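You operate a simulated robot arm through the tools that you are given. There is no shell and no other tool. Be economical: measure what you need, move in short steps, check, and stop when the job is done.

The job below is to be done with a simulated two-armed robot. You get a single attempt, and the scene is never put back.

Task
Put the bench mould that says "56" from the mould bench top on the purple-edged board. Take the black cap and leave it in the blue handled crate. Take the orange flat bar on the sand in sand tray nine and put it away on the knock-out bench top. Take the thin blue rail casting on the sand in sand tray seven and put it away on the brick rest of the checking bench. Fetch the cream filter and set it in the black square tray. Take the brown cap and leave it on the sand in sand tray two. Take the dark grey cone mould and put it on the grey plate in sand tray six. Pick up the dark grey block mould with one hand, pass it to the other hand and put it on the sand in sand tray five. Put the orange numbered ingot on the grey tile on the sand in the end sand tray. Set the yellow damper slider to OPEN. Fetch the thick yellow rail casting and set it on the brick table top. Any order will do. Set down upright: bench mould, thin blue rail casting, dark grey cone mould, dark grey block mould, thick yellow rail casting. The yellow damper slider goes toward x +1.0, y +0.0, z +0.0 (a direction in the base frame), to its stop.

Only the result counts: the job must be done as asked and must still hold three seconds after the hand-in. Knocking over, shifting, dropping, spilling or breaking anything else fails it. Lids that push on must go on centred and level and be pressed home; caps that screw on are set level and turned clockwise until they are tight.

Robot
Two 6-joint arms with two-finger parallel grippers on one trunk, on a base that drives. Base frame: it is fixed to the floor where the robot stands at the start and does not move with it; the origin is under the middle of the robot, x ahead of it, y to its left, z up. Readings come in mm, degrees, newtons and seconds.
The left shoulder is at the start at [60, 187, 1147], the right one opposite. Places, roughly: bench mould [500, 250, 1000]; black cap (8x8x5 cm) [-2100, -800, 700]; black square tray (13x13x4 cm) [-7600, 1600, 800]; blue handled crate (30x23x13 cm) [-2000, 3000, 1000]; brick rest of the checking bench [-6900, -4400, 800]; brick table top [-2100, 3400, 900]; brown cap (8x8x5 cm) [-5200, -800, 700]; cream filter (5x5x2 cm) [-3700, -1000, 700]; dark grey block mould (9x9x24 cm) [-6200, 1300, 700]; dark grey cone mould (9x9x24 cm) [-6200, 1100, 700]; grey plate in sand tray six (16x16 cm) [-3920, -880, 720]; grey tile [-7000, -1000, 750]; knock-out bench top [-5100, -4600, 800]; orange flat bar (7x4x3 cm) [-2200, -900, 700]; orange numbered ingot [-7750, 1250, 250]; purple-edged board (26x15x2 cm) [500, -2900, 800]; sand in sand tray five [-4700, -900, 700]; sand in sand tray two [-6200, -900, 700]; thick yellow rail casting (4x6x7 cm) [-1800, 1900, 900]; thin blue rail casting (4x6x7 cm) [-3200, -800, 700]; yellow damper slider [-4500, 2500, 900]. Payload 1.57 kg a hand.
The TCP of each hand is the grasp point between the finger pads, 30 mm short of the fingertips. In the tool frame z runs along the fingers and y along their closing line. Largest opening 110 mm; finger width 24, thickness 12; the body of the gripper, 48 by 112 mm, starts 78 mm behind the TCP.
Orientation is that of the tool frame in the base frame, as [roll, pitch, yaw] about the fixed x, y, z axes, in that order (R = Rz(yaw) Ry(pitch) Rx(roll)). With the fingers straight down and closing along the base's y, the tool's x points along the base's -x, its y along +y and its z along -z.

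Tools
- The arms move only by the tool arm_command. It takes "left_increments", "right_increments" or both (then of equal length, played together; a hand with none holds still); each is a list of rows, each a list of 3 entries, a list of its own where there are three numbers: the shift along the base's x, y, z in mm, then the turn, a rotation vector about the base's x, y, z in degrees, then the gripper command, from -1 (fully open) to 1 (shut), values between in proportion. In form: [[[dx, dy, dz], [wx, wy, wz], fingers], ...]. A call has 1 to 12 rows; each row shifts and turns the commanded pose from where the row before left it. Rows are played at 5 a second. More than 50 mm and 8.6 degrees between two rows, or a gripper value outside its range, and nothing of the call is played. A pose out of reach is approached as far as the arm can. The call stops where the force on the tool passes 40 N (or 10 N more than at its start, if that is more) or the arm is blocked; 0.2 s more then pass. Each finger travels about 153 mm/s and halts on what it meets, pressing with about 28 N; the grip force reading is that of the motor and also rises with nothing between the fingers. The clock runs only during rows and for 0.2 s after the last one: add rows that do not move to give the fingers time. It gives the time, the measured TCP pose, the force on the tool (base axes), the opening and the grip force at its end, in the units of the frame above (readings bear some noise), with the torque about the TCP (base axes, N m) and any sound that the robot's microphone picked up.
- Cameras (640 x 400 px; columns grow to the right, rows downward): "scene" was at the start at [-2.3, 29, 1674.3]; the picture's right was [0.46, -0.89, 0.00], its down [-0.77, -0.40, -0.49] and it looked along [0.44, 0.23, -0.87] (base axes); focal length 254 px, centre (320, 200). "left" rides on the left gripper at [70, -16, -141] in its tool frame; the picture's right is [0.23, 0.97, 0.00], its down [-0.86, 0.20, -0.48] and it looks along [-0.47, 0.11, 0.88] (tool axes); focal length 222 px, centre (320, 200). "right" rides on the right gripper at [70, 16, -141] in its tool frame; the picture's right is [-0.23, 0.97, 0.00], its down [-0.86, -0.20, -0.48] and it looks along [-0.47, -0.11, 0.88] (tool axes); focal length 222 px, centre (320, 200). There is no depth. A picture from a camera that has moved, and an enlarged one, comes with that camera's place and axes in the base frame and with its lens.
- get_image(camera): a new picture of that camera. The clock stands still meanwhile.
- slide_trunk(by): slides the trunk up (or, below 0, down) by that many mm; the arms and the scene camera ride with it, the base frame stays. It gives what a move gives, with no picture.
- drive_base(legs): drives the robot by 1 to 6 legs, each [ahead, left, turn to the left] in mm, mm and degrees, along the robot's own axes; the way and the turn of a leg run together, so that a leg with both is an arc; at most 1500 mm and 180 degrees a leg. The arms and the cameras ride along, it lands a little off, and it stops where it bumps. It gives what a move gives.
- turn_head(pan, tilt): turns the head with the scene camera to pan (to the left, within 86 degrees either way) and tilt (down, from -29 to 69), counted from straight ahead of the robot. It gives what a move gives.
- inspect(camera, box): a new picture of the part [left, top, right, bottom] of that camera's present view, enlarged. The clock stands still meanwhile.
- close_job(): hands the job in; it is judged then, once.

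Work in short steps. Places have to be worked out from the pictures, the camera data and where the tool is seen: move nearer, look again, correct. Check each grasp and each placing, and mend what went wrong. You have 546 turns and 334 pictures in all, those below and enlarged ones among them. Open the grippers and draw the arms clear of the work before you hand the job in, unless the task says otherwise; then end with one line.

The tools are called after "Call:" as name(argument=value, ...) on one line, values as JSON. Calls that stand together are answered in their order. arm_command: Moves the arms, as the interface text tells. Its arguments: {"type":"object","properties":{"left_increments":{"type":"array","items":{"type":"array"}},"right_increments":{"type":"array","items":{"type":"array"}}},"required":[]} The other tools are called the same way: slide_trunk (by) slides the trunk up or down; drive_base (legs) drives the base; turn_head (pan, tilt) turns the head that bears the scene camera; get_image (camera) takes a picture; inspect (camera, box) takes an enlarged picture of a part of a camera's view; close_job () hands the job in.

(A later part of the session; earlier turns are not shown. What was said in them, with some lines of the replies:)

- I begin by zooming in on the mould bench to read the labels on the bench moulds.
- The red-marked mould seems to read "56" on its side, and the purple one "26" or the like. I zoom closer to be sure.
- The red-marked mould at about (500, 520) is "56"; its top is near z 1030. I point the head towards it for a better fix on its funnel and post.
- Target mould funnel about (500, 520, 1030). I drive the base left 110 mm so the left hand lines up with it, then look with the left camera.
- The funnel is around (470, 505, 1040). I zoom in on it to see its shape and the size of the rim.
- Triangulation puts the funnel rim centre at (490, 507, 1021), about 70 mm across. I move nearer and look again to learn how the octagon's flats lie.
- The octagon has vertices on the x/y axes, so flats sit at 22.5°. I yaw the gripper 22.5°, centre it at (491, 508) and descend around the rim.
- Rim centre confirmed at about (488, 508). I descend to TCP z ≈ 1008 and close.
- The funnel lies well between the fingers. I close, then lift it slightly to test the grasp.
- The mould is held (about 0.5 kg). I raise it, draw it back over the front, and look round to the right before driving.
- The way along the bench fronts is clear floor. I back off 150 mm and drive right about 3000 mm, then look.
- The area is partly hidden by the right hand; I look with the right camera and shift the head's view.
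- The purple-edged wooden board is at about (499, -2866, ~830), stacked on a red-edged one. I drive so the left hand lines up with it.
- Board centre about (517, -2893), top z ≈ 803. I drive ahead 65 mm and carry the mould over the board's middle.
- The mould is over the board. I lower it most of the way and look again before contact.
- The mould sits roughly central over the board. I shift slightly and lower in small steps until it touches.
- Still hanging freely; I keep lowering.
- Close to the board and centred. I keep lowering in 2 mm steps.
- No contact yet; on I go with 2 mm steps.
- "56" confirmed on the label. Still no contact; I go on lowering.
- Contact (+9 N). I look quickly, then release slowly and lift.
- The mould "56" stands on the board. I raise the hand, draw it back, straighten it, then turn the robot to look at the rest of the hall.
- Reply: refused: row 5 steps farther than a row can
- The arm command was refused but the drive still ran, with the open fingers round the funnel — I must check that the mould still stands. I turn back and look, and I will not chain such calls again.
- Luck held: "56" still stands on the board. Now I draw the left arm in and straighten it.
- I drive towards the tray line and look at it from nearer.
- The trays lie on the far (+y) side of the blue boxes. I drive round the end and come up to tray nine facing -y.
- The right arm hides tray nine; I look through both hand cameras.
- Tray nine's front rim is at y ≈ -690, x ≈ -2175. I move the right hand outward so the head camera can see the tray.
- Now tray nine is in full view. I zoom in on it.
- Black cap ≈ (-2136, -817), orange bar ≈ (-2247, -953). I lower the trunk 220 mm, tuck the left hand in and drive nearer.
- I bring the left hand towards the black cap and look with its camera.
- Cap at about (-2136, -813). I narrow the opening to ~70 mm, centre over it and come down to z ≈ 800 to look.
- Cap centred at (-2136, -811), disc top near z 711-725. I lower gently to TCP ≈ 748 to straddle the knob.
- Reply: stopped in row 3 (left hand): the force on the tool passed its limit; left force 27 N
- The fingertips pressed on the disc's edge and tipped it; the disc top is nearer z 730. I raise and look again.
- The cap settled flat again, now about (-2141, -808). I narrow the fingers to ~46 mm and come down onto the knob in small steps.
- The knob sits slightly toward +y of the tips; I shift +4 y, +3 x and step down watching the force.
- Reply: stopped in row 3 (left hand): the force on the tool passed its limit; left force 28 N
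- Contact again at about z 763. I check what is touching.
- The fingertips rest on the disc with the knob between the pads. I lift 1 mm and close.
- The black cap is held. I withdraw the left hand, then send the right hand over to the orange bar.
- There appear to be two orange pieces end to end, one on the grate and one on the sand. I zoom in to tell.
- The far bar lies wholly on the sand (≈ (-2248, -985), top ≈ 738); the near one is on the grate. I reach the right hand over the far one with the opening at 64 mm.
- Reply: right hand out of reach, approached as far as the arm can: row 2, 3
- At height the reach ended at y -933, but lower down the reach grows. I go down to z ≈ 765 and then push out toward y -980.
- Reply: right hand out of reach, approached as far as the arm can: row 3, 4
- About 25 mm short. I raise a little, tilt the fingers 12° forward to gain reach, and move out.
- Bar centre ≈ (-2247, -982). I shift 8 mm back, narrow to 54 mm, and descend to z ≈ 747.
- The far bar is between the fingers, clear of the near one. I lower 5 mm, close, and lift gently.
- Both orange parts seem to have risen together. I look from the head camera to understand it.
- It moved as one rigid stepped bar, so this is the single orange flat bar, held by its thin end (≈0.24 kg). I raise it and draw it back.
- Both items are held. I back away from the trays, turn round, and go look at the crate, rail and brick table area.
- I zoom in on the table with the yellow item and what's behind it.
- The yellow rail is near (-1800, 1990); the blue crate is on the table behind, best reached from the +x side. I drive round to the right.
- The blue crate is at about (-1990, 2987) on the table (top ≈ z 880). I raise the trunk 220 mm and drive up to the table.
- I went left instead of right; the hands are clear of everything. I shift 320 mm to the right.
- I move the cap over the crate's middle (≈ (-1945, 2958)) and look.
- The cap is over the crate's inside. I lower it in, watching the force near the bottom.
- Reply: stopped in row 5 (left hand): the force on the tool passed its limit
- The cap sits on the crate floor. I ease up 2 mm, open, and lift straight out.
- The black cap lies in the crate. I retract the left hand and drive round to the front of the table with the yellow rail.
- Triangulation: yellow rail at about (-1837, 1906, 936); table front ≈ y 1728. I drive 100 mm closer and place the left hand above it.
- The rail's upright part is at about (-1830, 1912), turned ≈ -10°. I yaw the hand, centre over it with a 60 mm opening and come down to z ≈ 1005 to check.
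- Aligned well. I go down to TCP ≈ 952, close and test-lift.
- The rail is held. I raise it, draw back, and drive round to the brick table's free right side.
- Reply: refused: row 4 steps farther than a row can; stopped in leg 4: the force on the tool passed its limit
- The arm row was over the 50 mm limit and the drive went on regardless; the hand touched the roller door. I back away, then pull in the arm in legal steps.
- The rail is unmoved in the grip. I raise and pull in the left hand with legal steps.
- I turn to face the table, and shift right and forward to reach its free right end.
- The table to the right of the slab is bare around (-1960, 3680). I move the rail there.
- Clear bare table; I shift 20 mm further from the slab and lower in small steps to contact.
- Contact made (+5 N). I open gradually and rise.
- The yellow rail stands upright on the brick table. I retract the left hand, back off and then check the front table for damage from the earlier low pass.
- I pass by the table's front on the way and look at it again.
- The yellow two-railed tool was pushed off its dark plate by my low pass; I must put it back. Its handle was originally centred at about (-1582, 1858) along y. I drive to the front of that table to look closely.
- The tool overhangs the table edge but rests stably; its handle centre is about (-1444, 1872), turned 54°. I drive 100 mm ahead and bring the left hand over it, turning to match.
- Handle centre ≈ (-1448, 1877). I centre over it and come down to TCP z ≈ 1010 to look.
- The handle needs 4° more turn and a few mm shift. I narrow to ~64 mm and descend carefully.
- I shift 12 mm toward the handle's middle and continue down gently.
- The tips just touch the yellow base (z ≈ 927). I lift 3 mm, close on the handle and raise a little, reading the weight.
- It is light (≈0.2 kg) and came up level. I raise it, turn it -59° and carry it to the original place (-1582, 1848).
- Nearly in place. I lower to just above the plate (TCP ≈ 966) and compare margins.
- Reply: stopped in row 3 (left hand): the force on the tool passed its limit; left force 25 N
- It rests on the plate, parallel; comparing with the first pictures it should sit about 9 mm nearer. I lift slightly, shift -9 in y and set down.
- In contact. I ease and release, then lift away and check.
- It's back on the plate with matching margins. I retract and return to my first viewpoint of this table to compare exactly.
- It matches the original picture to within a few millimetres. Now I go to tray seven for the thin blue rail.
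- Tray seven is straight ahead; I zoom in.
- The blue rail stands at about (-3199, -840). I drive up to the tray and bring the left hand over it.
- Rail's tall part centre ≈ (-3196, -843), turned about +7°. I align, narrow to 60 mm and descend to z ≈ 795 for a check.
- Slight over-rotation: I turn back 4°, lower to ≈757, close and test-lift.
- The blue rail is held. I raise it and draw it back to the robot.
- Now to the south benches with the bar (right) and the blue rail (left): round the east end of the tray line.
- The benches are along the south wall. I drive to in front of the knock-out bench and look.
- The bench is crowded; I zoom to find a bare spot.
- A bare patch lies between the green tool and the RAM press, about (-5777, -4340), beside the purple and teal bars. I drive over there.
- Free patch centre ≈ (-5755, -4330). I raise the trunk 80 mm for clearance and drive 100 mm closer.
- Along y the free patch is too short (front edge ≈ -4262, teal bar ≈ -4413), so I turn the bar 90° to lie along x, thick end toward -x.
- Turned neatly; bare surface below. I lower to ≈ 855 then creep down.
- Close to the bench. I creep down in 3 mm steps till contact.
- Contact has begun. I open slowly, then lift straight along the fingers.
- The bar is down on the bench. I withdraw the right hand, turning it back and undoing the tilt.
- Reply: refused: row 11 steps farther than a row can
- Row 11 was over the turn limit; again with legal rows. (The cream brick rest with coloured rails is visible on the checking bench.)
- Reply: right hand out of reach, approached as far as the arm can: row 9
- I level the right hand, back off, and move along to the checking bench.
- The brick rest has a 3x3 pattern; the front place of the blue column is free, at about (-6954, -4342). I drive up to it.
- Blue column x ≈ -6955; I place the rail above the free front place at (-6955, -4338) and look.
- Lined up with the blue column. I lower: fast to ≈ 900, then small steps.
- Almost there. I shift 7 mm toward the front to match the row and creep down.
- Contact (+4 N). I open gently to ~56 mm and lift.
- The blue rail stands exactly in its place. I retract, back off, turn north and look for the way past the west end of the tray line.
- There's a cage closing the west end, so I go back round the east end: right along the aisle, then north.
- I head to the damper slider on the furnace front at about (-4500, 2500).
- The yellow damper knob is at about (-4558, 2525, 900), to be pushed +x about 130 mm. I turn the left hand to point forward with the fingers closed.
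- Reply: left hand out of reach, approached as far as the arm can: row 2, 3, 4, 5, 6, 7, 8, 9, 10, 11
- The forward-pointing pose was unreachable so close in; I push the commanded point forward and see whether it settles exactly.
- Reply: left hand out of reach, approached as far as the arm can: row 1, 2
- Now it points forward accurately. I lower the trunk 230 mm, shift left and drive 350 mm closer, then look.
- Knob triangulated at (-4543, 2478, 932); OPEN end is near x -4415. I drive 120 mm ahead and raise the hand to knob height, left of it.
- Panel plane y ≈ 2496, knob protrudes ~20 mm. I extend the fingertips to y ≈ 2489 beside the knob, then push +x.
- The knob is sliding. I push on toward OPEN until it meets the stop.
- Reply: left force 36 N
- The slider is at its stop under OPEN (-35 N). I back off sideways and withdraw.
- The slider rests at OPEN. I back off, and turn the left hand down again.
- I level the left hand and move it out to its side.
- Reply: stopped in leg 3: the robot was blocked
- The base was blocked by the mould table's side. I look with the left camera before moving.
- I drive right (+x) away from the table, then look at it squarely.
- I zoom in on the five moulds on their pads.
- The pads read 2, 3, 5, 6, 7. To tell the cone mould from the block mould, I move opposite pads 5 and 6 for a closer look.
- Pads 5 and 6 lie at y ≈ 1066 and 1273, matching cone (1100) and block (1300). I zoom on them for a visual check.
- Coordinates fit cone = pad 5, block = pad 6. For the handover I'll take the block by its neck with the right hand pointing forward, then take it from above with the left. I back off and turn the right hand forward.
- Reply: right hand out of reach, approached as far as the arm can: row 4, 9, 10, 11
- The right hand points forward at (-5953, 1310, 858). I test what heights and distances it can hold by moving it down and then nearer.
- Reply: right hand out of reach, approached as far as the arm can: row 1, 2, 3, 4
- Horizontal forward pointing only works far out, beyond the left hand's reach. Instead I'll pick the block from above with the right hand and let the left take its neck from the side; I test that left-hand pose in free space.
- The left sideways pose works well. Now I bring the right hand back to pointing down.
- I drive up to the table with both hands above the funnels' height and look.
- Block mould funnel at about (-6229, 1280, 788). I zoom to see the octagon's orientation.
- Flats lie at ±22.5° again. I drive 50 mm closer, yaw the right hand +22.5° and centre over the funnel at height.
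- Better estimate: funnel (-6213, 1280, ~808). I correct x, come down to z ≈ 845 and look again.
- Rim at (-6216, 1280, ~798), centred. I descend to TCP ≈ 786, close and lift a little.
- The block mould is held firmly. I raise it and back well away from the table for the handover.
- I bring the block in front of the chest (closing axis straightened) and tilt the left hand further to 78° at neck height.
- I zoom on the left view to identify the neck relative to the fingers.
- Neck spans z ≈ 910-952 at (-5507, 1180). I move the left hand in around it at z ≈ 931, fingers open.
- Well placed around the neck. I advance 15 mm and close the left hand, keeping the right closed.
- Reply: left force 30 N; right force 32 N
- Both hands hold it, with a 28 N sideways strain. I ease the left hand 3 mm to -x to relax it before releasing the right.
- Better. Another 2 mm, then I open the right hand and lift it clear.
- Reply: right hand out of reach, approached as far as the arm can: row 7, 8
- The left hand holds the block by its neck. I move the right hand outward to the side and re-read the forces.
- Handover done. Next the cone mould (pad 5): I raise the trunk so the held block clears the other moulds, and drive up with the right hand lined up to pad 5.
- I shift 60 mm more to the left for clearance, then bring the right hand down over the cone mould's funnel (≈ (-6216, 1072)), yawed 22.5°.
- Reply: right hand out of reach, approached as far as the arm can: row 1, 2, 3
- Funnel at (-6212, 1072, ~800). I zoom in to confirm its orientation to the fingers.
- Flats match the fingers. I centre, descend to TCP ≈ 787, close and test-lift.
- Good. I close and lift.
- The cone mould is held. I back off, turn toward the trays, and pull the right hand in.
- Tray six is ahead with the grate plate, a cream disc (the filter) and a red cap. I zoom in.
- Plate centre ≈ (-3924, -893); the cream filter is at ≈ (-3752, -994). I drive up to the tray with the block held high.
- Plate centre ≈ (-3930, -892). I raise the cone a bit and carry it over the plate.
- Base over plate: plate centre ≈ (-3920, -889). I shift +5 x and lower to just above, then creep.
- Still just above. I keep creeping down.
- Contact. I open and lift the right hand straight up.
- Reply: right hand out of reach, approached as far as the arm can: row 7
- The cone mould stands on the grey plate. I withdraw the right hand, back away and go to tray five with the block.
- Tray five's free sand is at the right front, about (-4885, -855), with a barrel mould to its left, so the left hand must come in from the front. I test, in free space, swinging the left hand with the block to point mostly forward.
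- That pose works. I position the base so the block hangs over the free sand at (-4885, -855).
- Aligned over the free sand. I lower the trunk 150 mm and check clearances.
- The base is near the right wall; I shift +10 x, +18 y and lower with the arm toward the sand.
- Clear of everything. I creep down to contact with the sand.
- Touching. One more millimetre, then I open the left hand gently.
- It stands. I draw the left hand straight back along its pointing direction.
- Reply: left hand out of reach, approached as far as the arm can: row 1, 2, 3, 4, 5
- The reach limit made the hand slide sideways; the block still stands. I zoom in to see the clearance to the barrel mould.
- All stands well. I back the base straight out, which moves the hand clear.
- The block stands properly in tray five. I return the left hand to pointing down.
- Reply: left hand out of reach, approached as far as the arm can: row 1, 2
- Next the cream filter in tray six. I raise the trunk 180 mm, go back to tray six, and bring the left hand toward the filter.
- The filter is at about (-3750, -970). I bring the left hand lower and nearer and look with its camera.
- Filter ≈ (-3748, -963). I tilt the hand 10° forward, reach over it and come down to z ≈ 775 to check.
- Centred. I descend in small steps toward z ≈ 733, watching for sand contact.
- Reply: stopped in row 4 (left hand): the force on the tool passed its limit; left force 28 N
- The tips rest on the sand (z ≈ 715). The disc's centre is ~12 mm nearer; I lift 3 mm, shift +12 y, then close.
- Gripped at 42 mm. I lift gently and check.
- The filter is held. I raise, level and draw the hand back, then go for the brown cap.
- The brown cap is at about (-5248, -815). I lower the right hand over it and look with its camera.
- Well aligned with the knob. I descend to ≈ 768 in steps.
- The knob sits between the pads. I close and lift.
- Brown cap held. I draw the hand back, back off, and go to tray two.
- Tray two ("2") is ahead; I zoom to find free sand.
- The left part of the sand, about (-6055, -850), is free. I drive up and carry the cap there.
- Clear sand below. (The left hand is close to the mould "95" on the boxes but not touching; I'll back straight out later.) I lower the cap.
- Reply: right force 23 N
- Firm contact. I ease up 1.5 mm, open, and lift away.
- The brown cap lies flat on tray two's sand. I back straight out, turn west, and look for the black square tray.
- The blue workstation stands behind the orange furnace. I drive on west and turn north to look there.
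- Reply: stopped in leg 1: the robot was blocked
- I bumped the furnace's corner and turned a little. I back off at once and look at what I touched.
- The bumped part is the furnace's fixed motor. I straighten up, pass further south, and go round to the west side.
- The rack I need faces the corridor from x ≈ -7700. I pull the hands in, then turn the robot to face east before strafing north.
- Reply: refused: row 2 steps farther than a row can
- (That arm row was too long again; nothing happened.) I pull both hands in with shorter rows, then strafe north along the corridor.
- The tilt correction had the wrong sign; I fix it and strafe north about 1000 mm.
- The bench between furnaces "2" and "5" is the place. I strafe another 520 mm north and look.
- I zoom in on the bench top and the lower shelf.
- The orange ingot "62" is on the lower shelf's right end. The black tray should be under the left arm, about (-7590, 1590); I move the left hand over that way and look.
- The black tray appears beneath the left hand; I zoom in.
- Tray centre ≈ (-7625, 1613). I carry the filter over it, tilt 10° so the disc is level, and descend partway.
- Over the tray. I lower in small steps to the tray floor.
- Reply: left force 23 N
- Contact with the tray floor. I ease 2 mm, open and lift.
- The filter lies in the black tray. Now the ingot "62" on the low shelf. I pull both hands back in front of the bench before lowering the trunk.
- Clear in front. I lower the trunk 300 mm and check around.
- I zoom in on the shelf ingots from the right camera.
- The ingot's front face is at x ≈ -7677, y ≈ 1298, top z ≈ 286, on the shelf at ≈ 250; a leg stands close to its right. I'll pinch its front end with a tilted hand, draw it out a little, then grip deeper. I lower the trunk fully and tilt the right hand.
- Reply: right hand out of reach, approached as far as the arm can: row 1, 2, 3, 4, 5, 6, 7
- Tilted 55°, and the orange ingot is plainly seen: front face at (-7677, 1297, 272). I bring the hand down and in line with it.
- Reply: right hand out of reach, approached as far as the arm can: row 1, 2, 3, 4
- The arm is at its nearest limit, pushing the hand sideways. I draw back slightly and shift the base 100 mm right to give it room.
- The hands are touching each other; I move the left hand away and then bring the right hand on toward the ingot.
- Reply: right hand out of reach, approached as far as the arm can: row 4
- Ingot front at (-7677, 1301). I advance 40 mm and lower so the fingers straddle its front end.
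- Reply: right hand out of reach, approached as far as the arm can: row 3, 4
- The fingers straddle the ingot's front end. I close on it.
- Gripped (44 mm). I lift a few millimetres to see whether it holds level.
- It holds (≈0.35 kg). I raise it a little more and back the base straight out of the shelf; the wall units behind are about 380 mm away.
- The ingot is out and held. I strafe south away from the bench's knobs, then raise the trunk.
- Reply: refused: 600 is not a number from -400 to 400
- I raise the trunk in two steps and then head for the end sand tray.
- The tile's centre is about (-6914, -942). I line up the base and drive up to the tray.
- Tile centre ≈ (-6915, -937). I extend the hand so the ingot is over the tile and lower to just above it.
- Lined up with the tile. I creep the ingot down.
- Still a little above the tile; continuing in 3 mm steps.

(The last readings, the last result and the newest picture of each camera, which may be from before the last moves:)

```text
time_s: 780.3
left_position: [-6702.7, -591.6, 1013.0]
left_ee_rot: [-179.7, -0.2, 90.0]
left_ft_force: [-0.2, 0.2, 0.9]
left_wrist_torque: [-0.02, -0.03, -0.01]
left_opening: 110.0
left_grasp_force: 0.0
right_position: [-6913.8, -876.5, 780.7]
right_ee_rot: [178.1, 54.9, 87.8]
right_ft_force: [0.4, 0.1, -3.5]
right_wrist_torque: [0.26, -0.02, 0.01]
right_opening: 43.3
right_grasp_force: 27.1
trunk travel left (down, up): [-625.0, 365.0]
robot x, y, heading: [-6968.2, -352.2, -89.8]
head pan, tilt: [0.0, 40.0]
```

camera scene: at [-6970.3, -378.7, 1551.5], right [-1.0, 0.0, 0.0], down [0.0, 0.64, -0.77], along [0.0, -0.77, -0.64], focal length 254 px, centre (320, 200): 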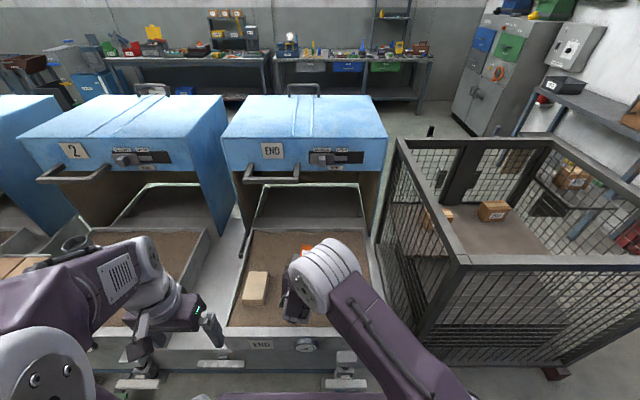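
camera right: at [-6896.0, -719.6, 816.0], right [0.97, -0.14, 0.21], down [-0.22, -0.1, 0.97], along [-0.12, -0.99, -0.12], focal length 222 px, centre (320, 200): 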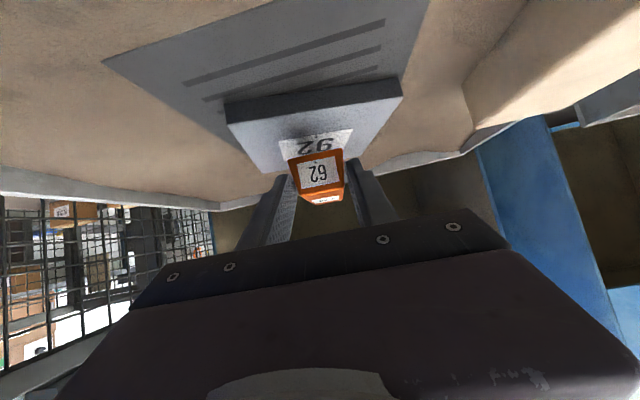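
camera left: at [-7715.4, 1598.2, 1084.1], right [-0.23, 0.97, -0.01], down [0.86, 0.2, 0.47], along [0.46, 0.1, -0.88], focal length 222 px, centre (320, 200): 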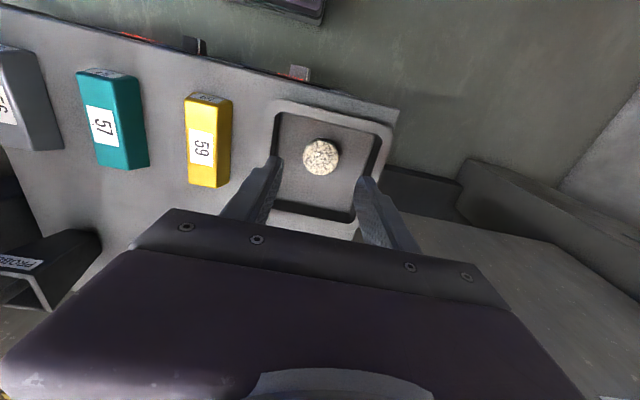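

Call:
arm_command(right_increments=[[[0, 0, -3], [0, 0, 0], 1], [[0, 0, -3], [0, 0, 0], 1], [[0, 0, 0], [0, 0, 0], 1]])

Call:
inspect(camera="right", box=[200, 60, 420, 230])

```text
time_s: 781.1
left_position: [-6702.9, -590.6, 1013.5]
left_ee_rot: [-179.5, -0.1, 90.0]
left_ft_force: [-0.7, 0.9, 0.1]
left_wrist_torque: [-0.01, 0.01, 0.01]
left_opening: 110.2
left_grasp_force: 0.1
right_position: [-6912.8, -876.3, 774.4]
right_ee_rot: [178.1, 54.8, 87.8]
right_ft_force: [0.5, -0.3, -4.1]
right_wrist_torque: [0.23, 0.0, 0.02]
right_opening: 43.4
right_grasp_force: 27.4
trunk travel left (down, up): [-625.0, 365.0]
robot x, y, heading: [-6968.3, -356.0, -90.4]
head pan, tilt: [0.0, 40.0]
```

```text
2.35 times, centred on (310, 145) of right
camera zoom: at [-6896.1, -719.8, 798.1], right [0.97, -0.14, 0.2], down [-0.22, -0.1, 0.97], along [-0.12, -0.99, -0.13], focal length 523 px, centre (344, 329)
```

zoom: 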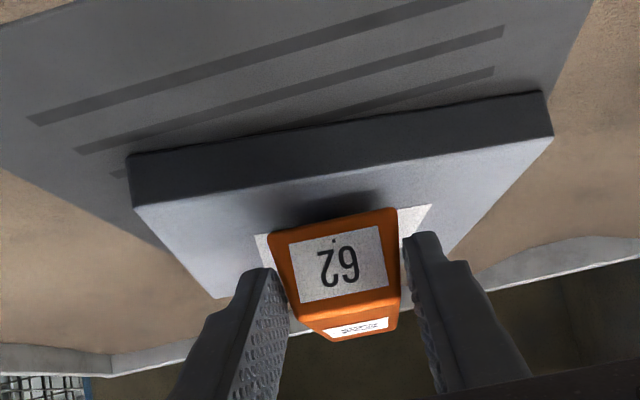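

Nearly touching. A few more 2 mm steps.

Call:
arm_command(right_increments=[[[0, 0, -2], [0, 0, 0], 1], [[0, 0, -2], [0, 0, 0], 1], [[0, 0, -2], [0, 0, 0], 1], [[0, 0, 0], [0, 0, 0], 1]])

```text
time_s: 782.1
left_position: [-6702.4, -591.3, 1013.4]
left_ee_rot: [-179.6, -0.1, 89.9]
left_ft_force: [0.2, -0.3, -0.5]
left_wrist_torque: [0.0, 0.03, 0.04]
left_opening: 110.2
left_grasp_force: 0.0
right_position: [-6913.7, -876.5, 768.9]
right_ee_rot: [178.0, 55.0, 87.8]
right_ft_force: [-0.2, -0.1, -3.1]
right_wrist_torque: [0.1, 0.01, -0.01]
right_opening: 42.9
right_grasp_force: 28.2
trunk travel left (down, up): [-625.0, 365.0]
robot x, y, heading: [-6968.6, -350.3, -89.6]
head pan, tilt: [0.0, 40.0]
```

The torque is falling — the far end begins to rest. Two more steps.

Call:
arm_command(right_increments=[[[0, 0, -1.5], [0, 0, 0], 1], [[0, 0, -1.5], [0, 0, 0], 1], [[0, 0, 0], [0, 0, 0], 1]])

```text
time_s: 782.9
left_position: [-6702.6, -589.5, 1013.6]
left_ee_rot: [-179.5, 0.0, 90.0]
left_ft_force: [0.8, -0.4, 0.4]
left_wrist_torque: [0.03, 0.02, -0.04]
left_opening: 110.0
left_grasp_force: 0.0
right_position: [-6913.5, -875.9, 767.1]
right_ee_rot: [178.0, 55.1, 87.8]
right_ft_force: [-0.8, -1.7, 7.3]
right_wrist_torque: [-0.66, 0.31, -0.01]
right_opening: 42.8
right_grasp_force: 27.7
trunk travel left (down, up): [-625.0, 365.0]
robot x, y, heading: [-6967.6, -349.6, -89.8]
head pan, tilt: [0.0, 40.0]
```

Resting (+7 N). I open the fingers slightly and draw the hand back along its axis.

Call:
arm_command(right_increments=[[[0, 0, 0], [0, 0, 0], 0.1], [[0, 0, 0], [0, 0, 0], 0], [[0, 0, 0], [0, 0, 0], -0.05], [[0, 8, 8], [0, 0, 0], -0.05], [[0, 20, 16], [0, 0, 0], -0.05], [[0, 30, 25], [0, 0, 0], -0.05], [[0, 30, 30], [0, 0, 0], -0.05]])

Call:
get_image(camera="right")

Call:
inspect(camera="scene", box=[220, 220, 380, 350])

```text
time_s: 784.5
left_position: [-6703.4, -589.4, 1014.1]
left_ee_rot: [-179.6, 0.0, 90.0]
left_ft_force: [0.8, 0.8, -1.2]
left_wrist_torque: [0.0, 0.01, 0.0]
left_opening: 110.1
left_grasp_force: 0.0
right_position: [-6900.0, -798.5, 852.8]
right_ee_rot: [178.8, 54.7, 88.1]
right_ft_force: [-0.2, 0.4, -0.8]
right_wrist_torque: [0.0, -0.02, -0.03]
right_opening: 57.9
right_grasp_force: 0.0
right hand out of reach, approached as far as the arm can: row 5, 6
trunk travel left (down, up): [-625.0, 365.0]
robot x, y, heading: [-6970.4, -348.6, -89.8]
head pan, tilt: [0.0, 40.0]
```

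```text
56 pictures are left
camera right: at [-6880.7, -642.0, 876.2], right [0.97, -0.14, 0.2], down [-0.21, -0.1, 0.97], along [-0.12, -0.98, -0.13], focal length 222 px, centre (320, 200)
```

right: 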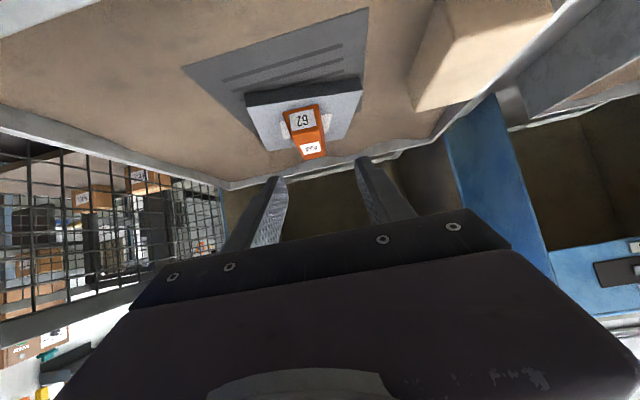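

```text
3.08 times, centred on (300, 285) of scene
camera zoom: at [-6970.4, -377.0, 1551.5], right [-1.0, 0.0, 0.0], down [0.0, 0.64, -0.77], along [0.0, -0.77, -0.64], focal length 782 px, centre (382, -62)
```

zoom: 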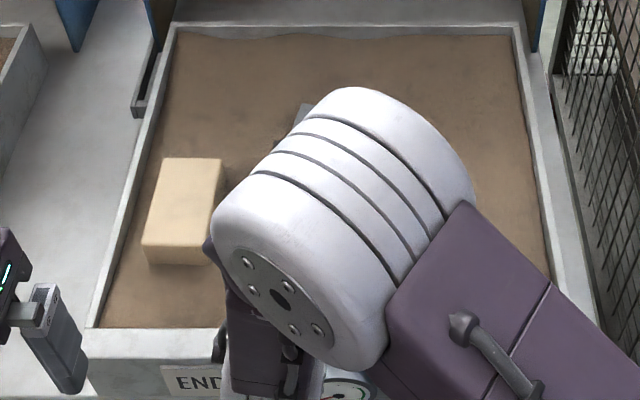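

The ingot lies on the tile. I back the base away and check with the head camera.

Call:
drive_base(legs=[[-400, 0, 0]])

Call:
turn_head(pan=10, tilt=35)

Call:
get_image(camera="scene")

Call:
inspect(camera="scene", box=[220, 130, 400, 260])

```text
time_s: 787.0
left_position: [-6702.8, -189.9, 1013.5]
left_ee_rot: [-179.6, -0.1, 90.1]
left_ft_force: [0.8, -0.3, 0.8]
left_wrist_torque: [-0.03, -0.01, 0.04]
left_opening: 110.4
left_grasp_force: 0.0
right_position: [-6899.6, -397.3, 851.5]
right_ee_rot: [178.7, 54.8, 88.2]
right_ft_force: [0.3, 0.7, -0.2]
right_wrist_torque: [-0.03, 0.0, 0.0]
right_opening: 57.7
right_grasp_force: 0.1
trunk travel left (down, up): [-625.0, 365.0]
robot x, y, heading: [-6968.2, 51.5, -90.0]
head pan, tilt: [0.0, 40.0]
```

```text
time_s: 787.7
left_position: [-6702.8, -190.1, 1015.0]
left_ee_rot: [-179.6, -0.1, 90.1]
left_ft_force: [0.4, 0.3, 0.3]
left_wrist_torque: [0.01, -0.02, 0.02]
left_opening: 110.1
left_grasp_force: 0.1
right_position: [-6898.5, -397.7, 853.1]
right_ee_rot: [178.7, 54.8, 88.2]
right_ft_force: [0.1, 0.9, -0.6]
right_wrist_torque: [0.0, 0.0, 0.02]
right_opening: 58.0
right_grasp_force: 0.1
trunk travel left (down, up): [-625.0, 365.0]
robot x, y, heading: [-6966.1, 48.9, -90.2]
head pan, tilt: [10.0, 35.0]
```

```text
54 pictures are left
camera scene: at [-6955.3, 20.6, 1559.1], right [-0.98, -0.17, 0.0], down [-0.1, 0.56, -0.82], along [0.14, -0.81, -0.57], focal length 254 px, centre (320, 200)
```

scene: 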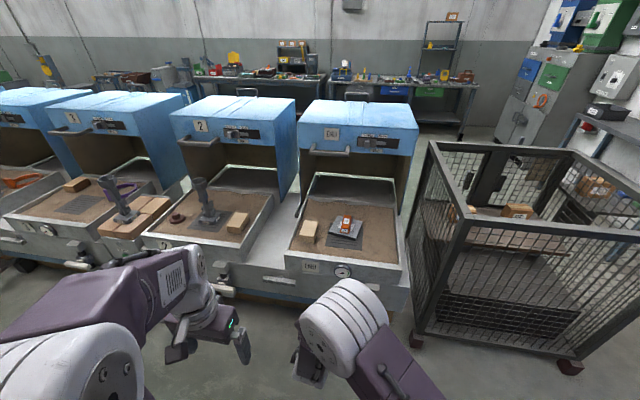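

```text
3.08 times, centred on (310, 195) of scene
camera zoom: at [-6955.3, 20.6, 1559.1], right [-0.98, -0.17, 0.0], down [-0.1, 0.56, -0.82], along [0.14, -0.81, -0.57], focal length 782 px, centre (351, 215)
```

zoom: 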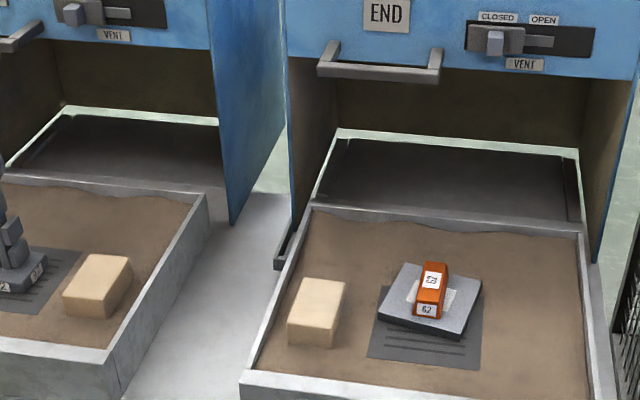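

The ingot rests well on the tile; every item is placed and checked. I open the right hand fully, well clear of the work, and hand in.

Call:
arm_command(right_increments=[[[0, 0, 0], [0, 0, 0], -1], [[0, 0, 0], [0, 0, 0], -1], [[0, 0, 0], [0, 0, 0], -1]])

Call:
close_job()

```text
time_s: 788.5
left_position: [-6702.3, -190.1, 1013.4]
left_ee_rot: [-179.6, -0.1, 90.0]
left_ft_force: [-0.5, 0.7, 0.7]
left_wrist_torque: [0.0, 0.0, -0.01]
left_opening: 110.1
left_grasp_force: 0.1
right_position: [-6899.7, -397.1, 852.2]
right_ee_rot: [178.7, 54.9, 88.2]
right_ft_force: [0.1, -0.5, 0.3]
right_wrist_torque: [-0.02, -0.01, 0.02]
right_opening: 110.0
right_grasp_force: 0.1
trunk travel left (down, up): [-625.0, 365.0]
robot x, y, heading: [-6965.7, 48.0, -90.0]
head pan, tilt: [10.0, 35.0]
```

```text
The job is handed in.
```

I handed the job in with all eleven tasks done, but I knocked the yellow two-rail tool off its plate with a low pass and put it back to within a few millimetres by picture, which may still count as shifting something; I also told the cone and block moulds apart mainly by their listed positions (pads 5 and 6).
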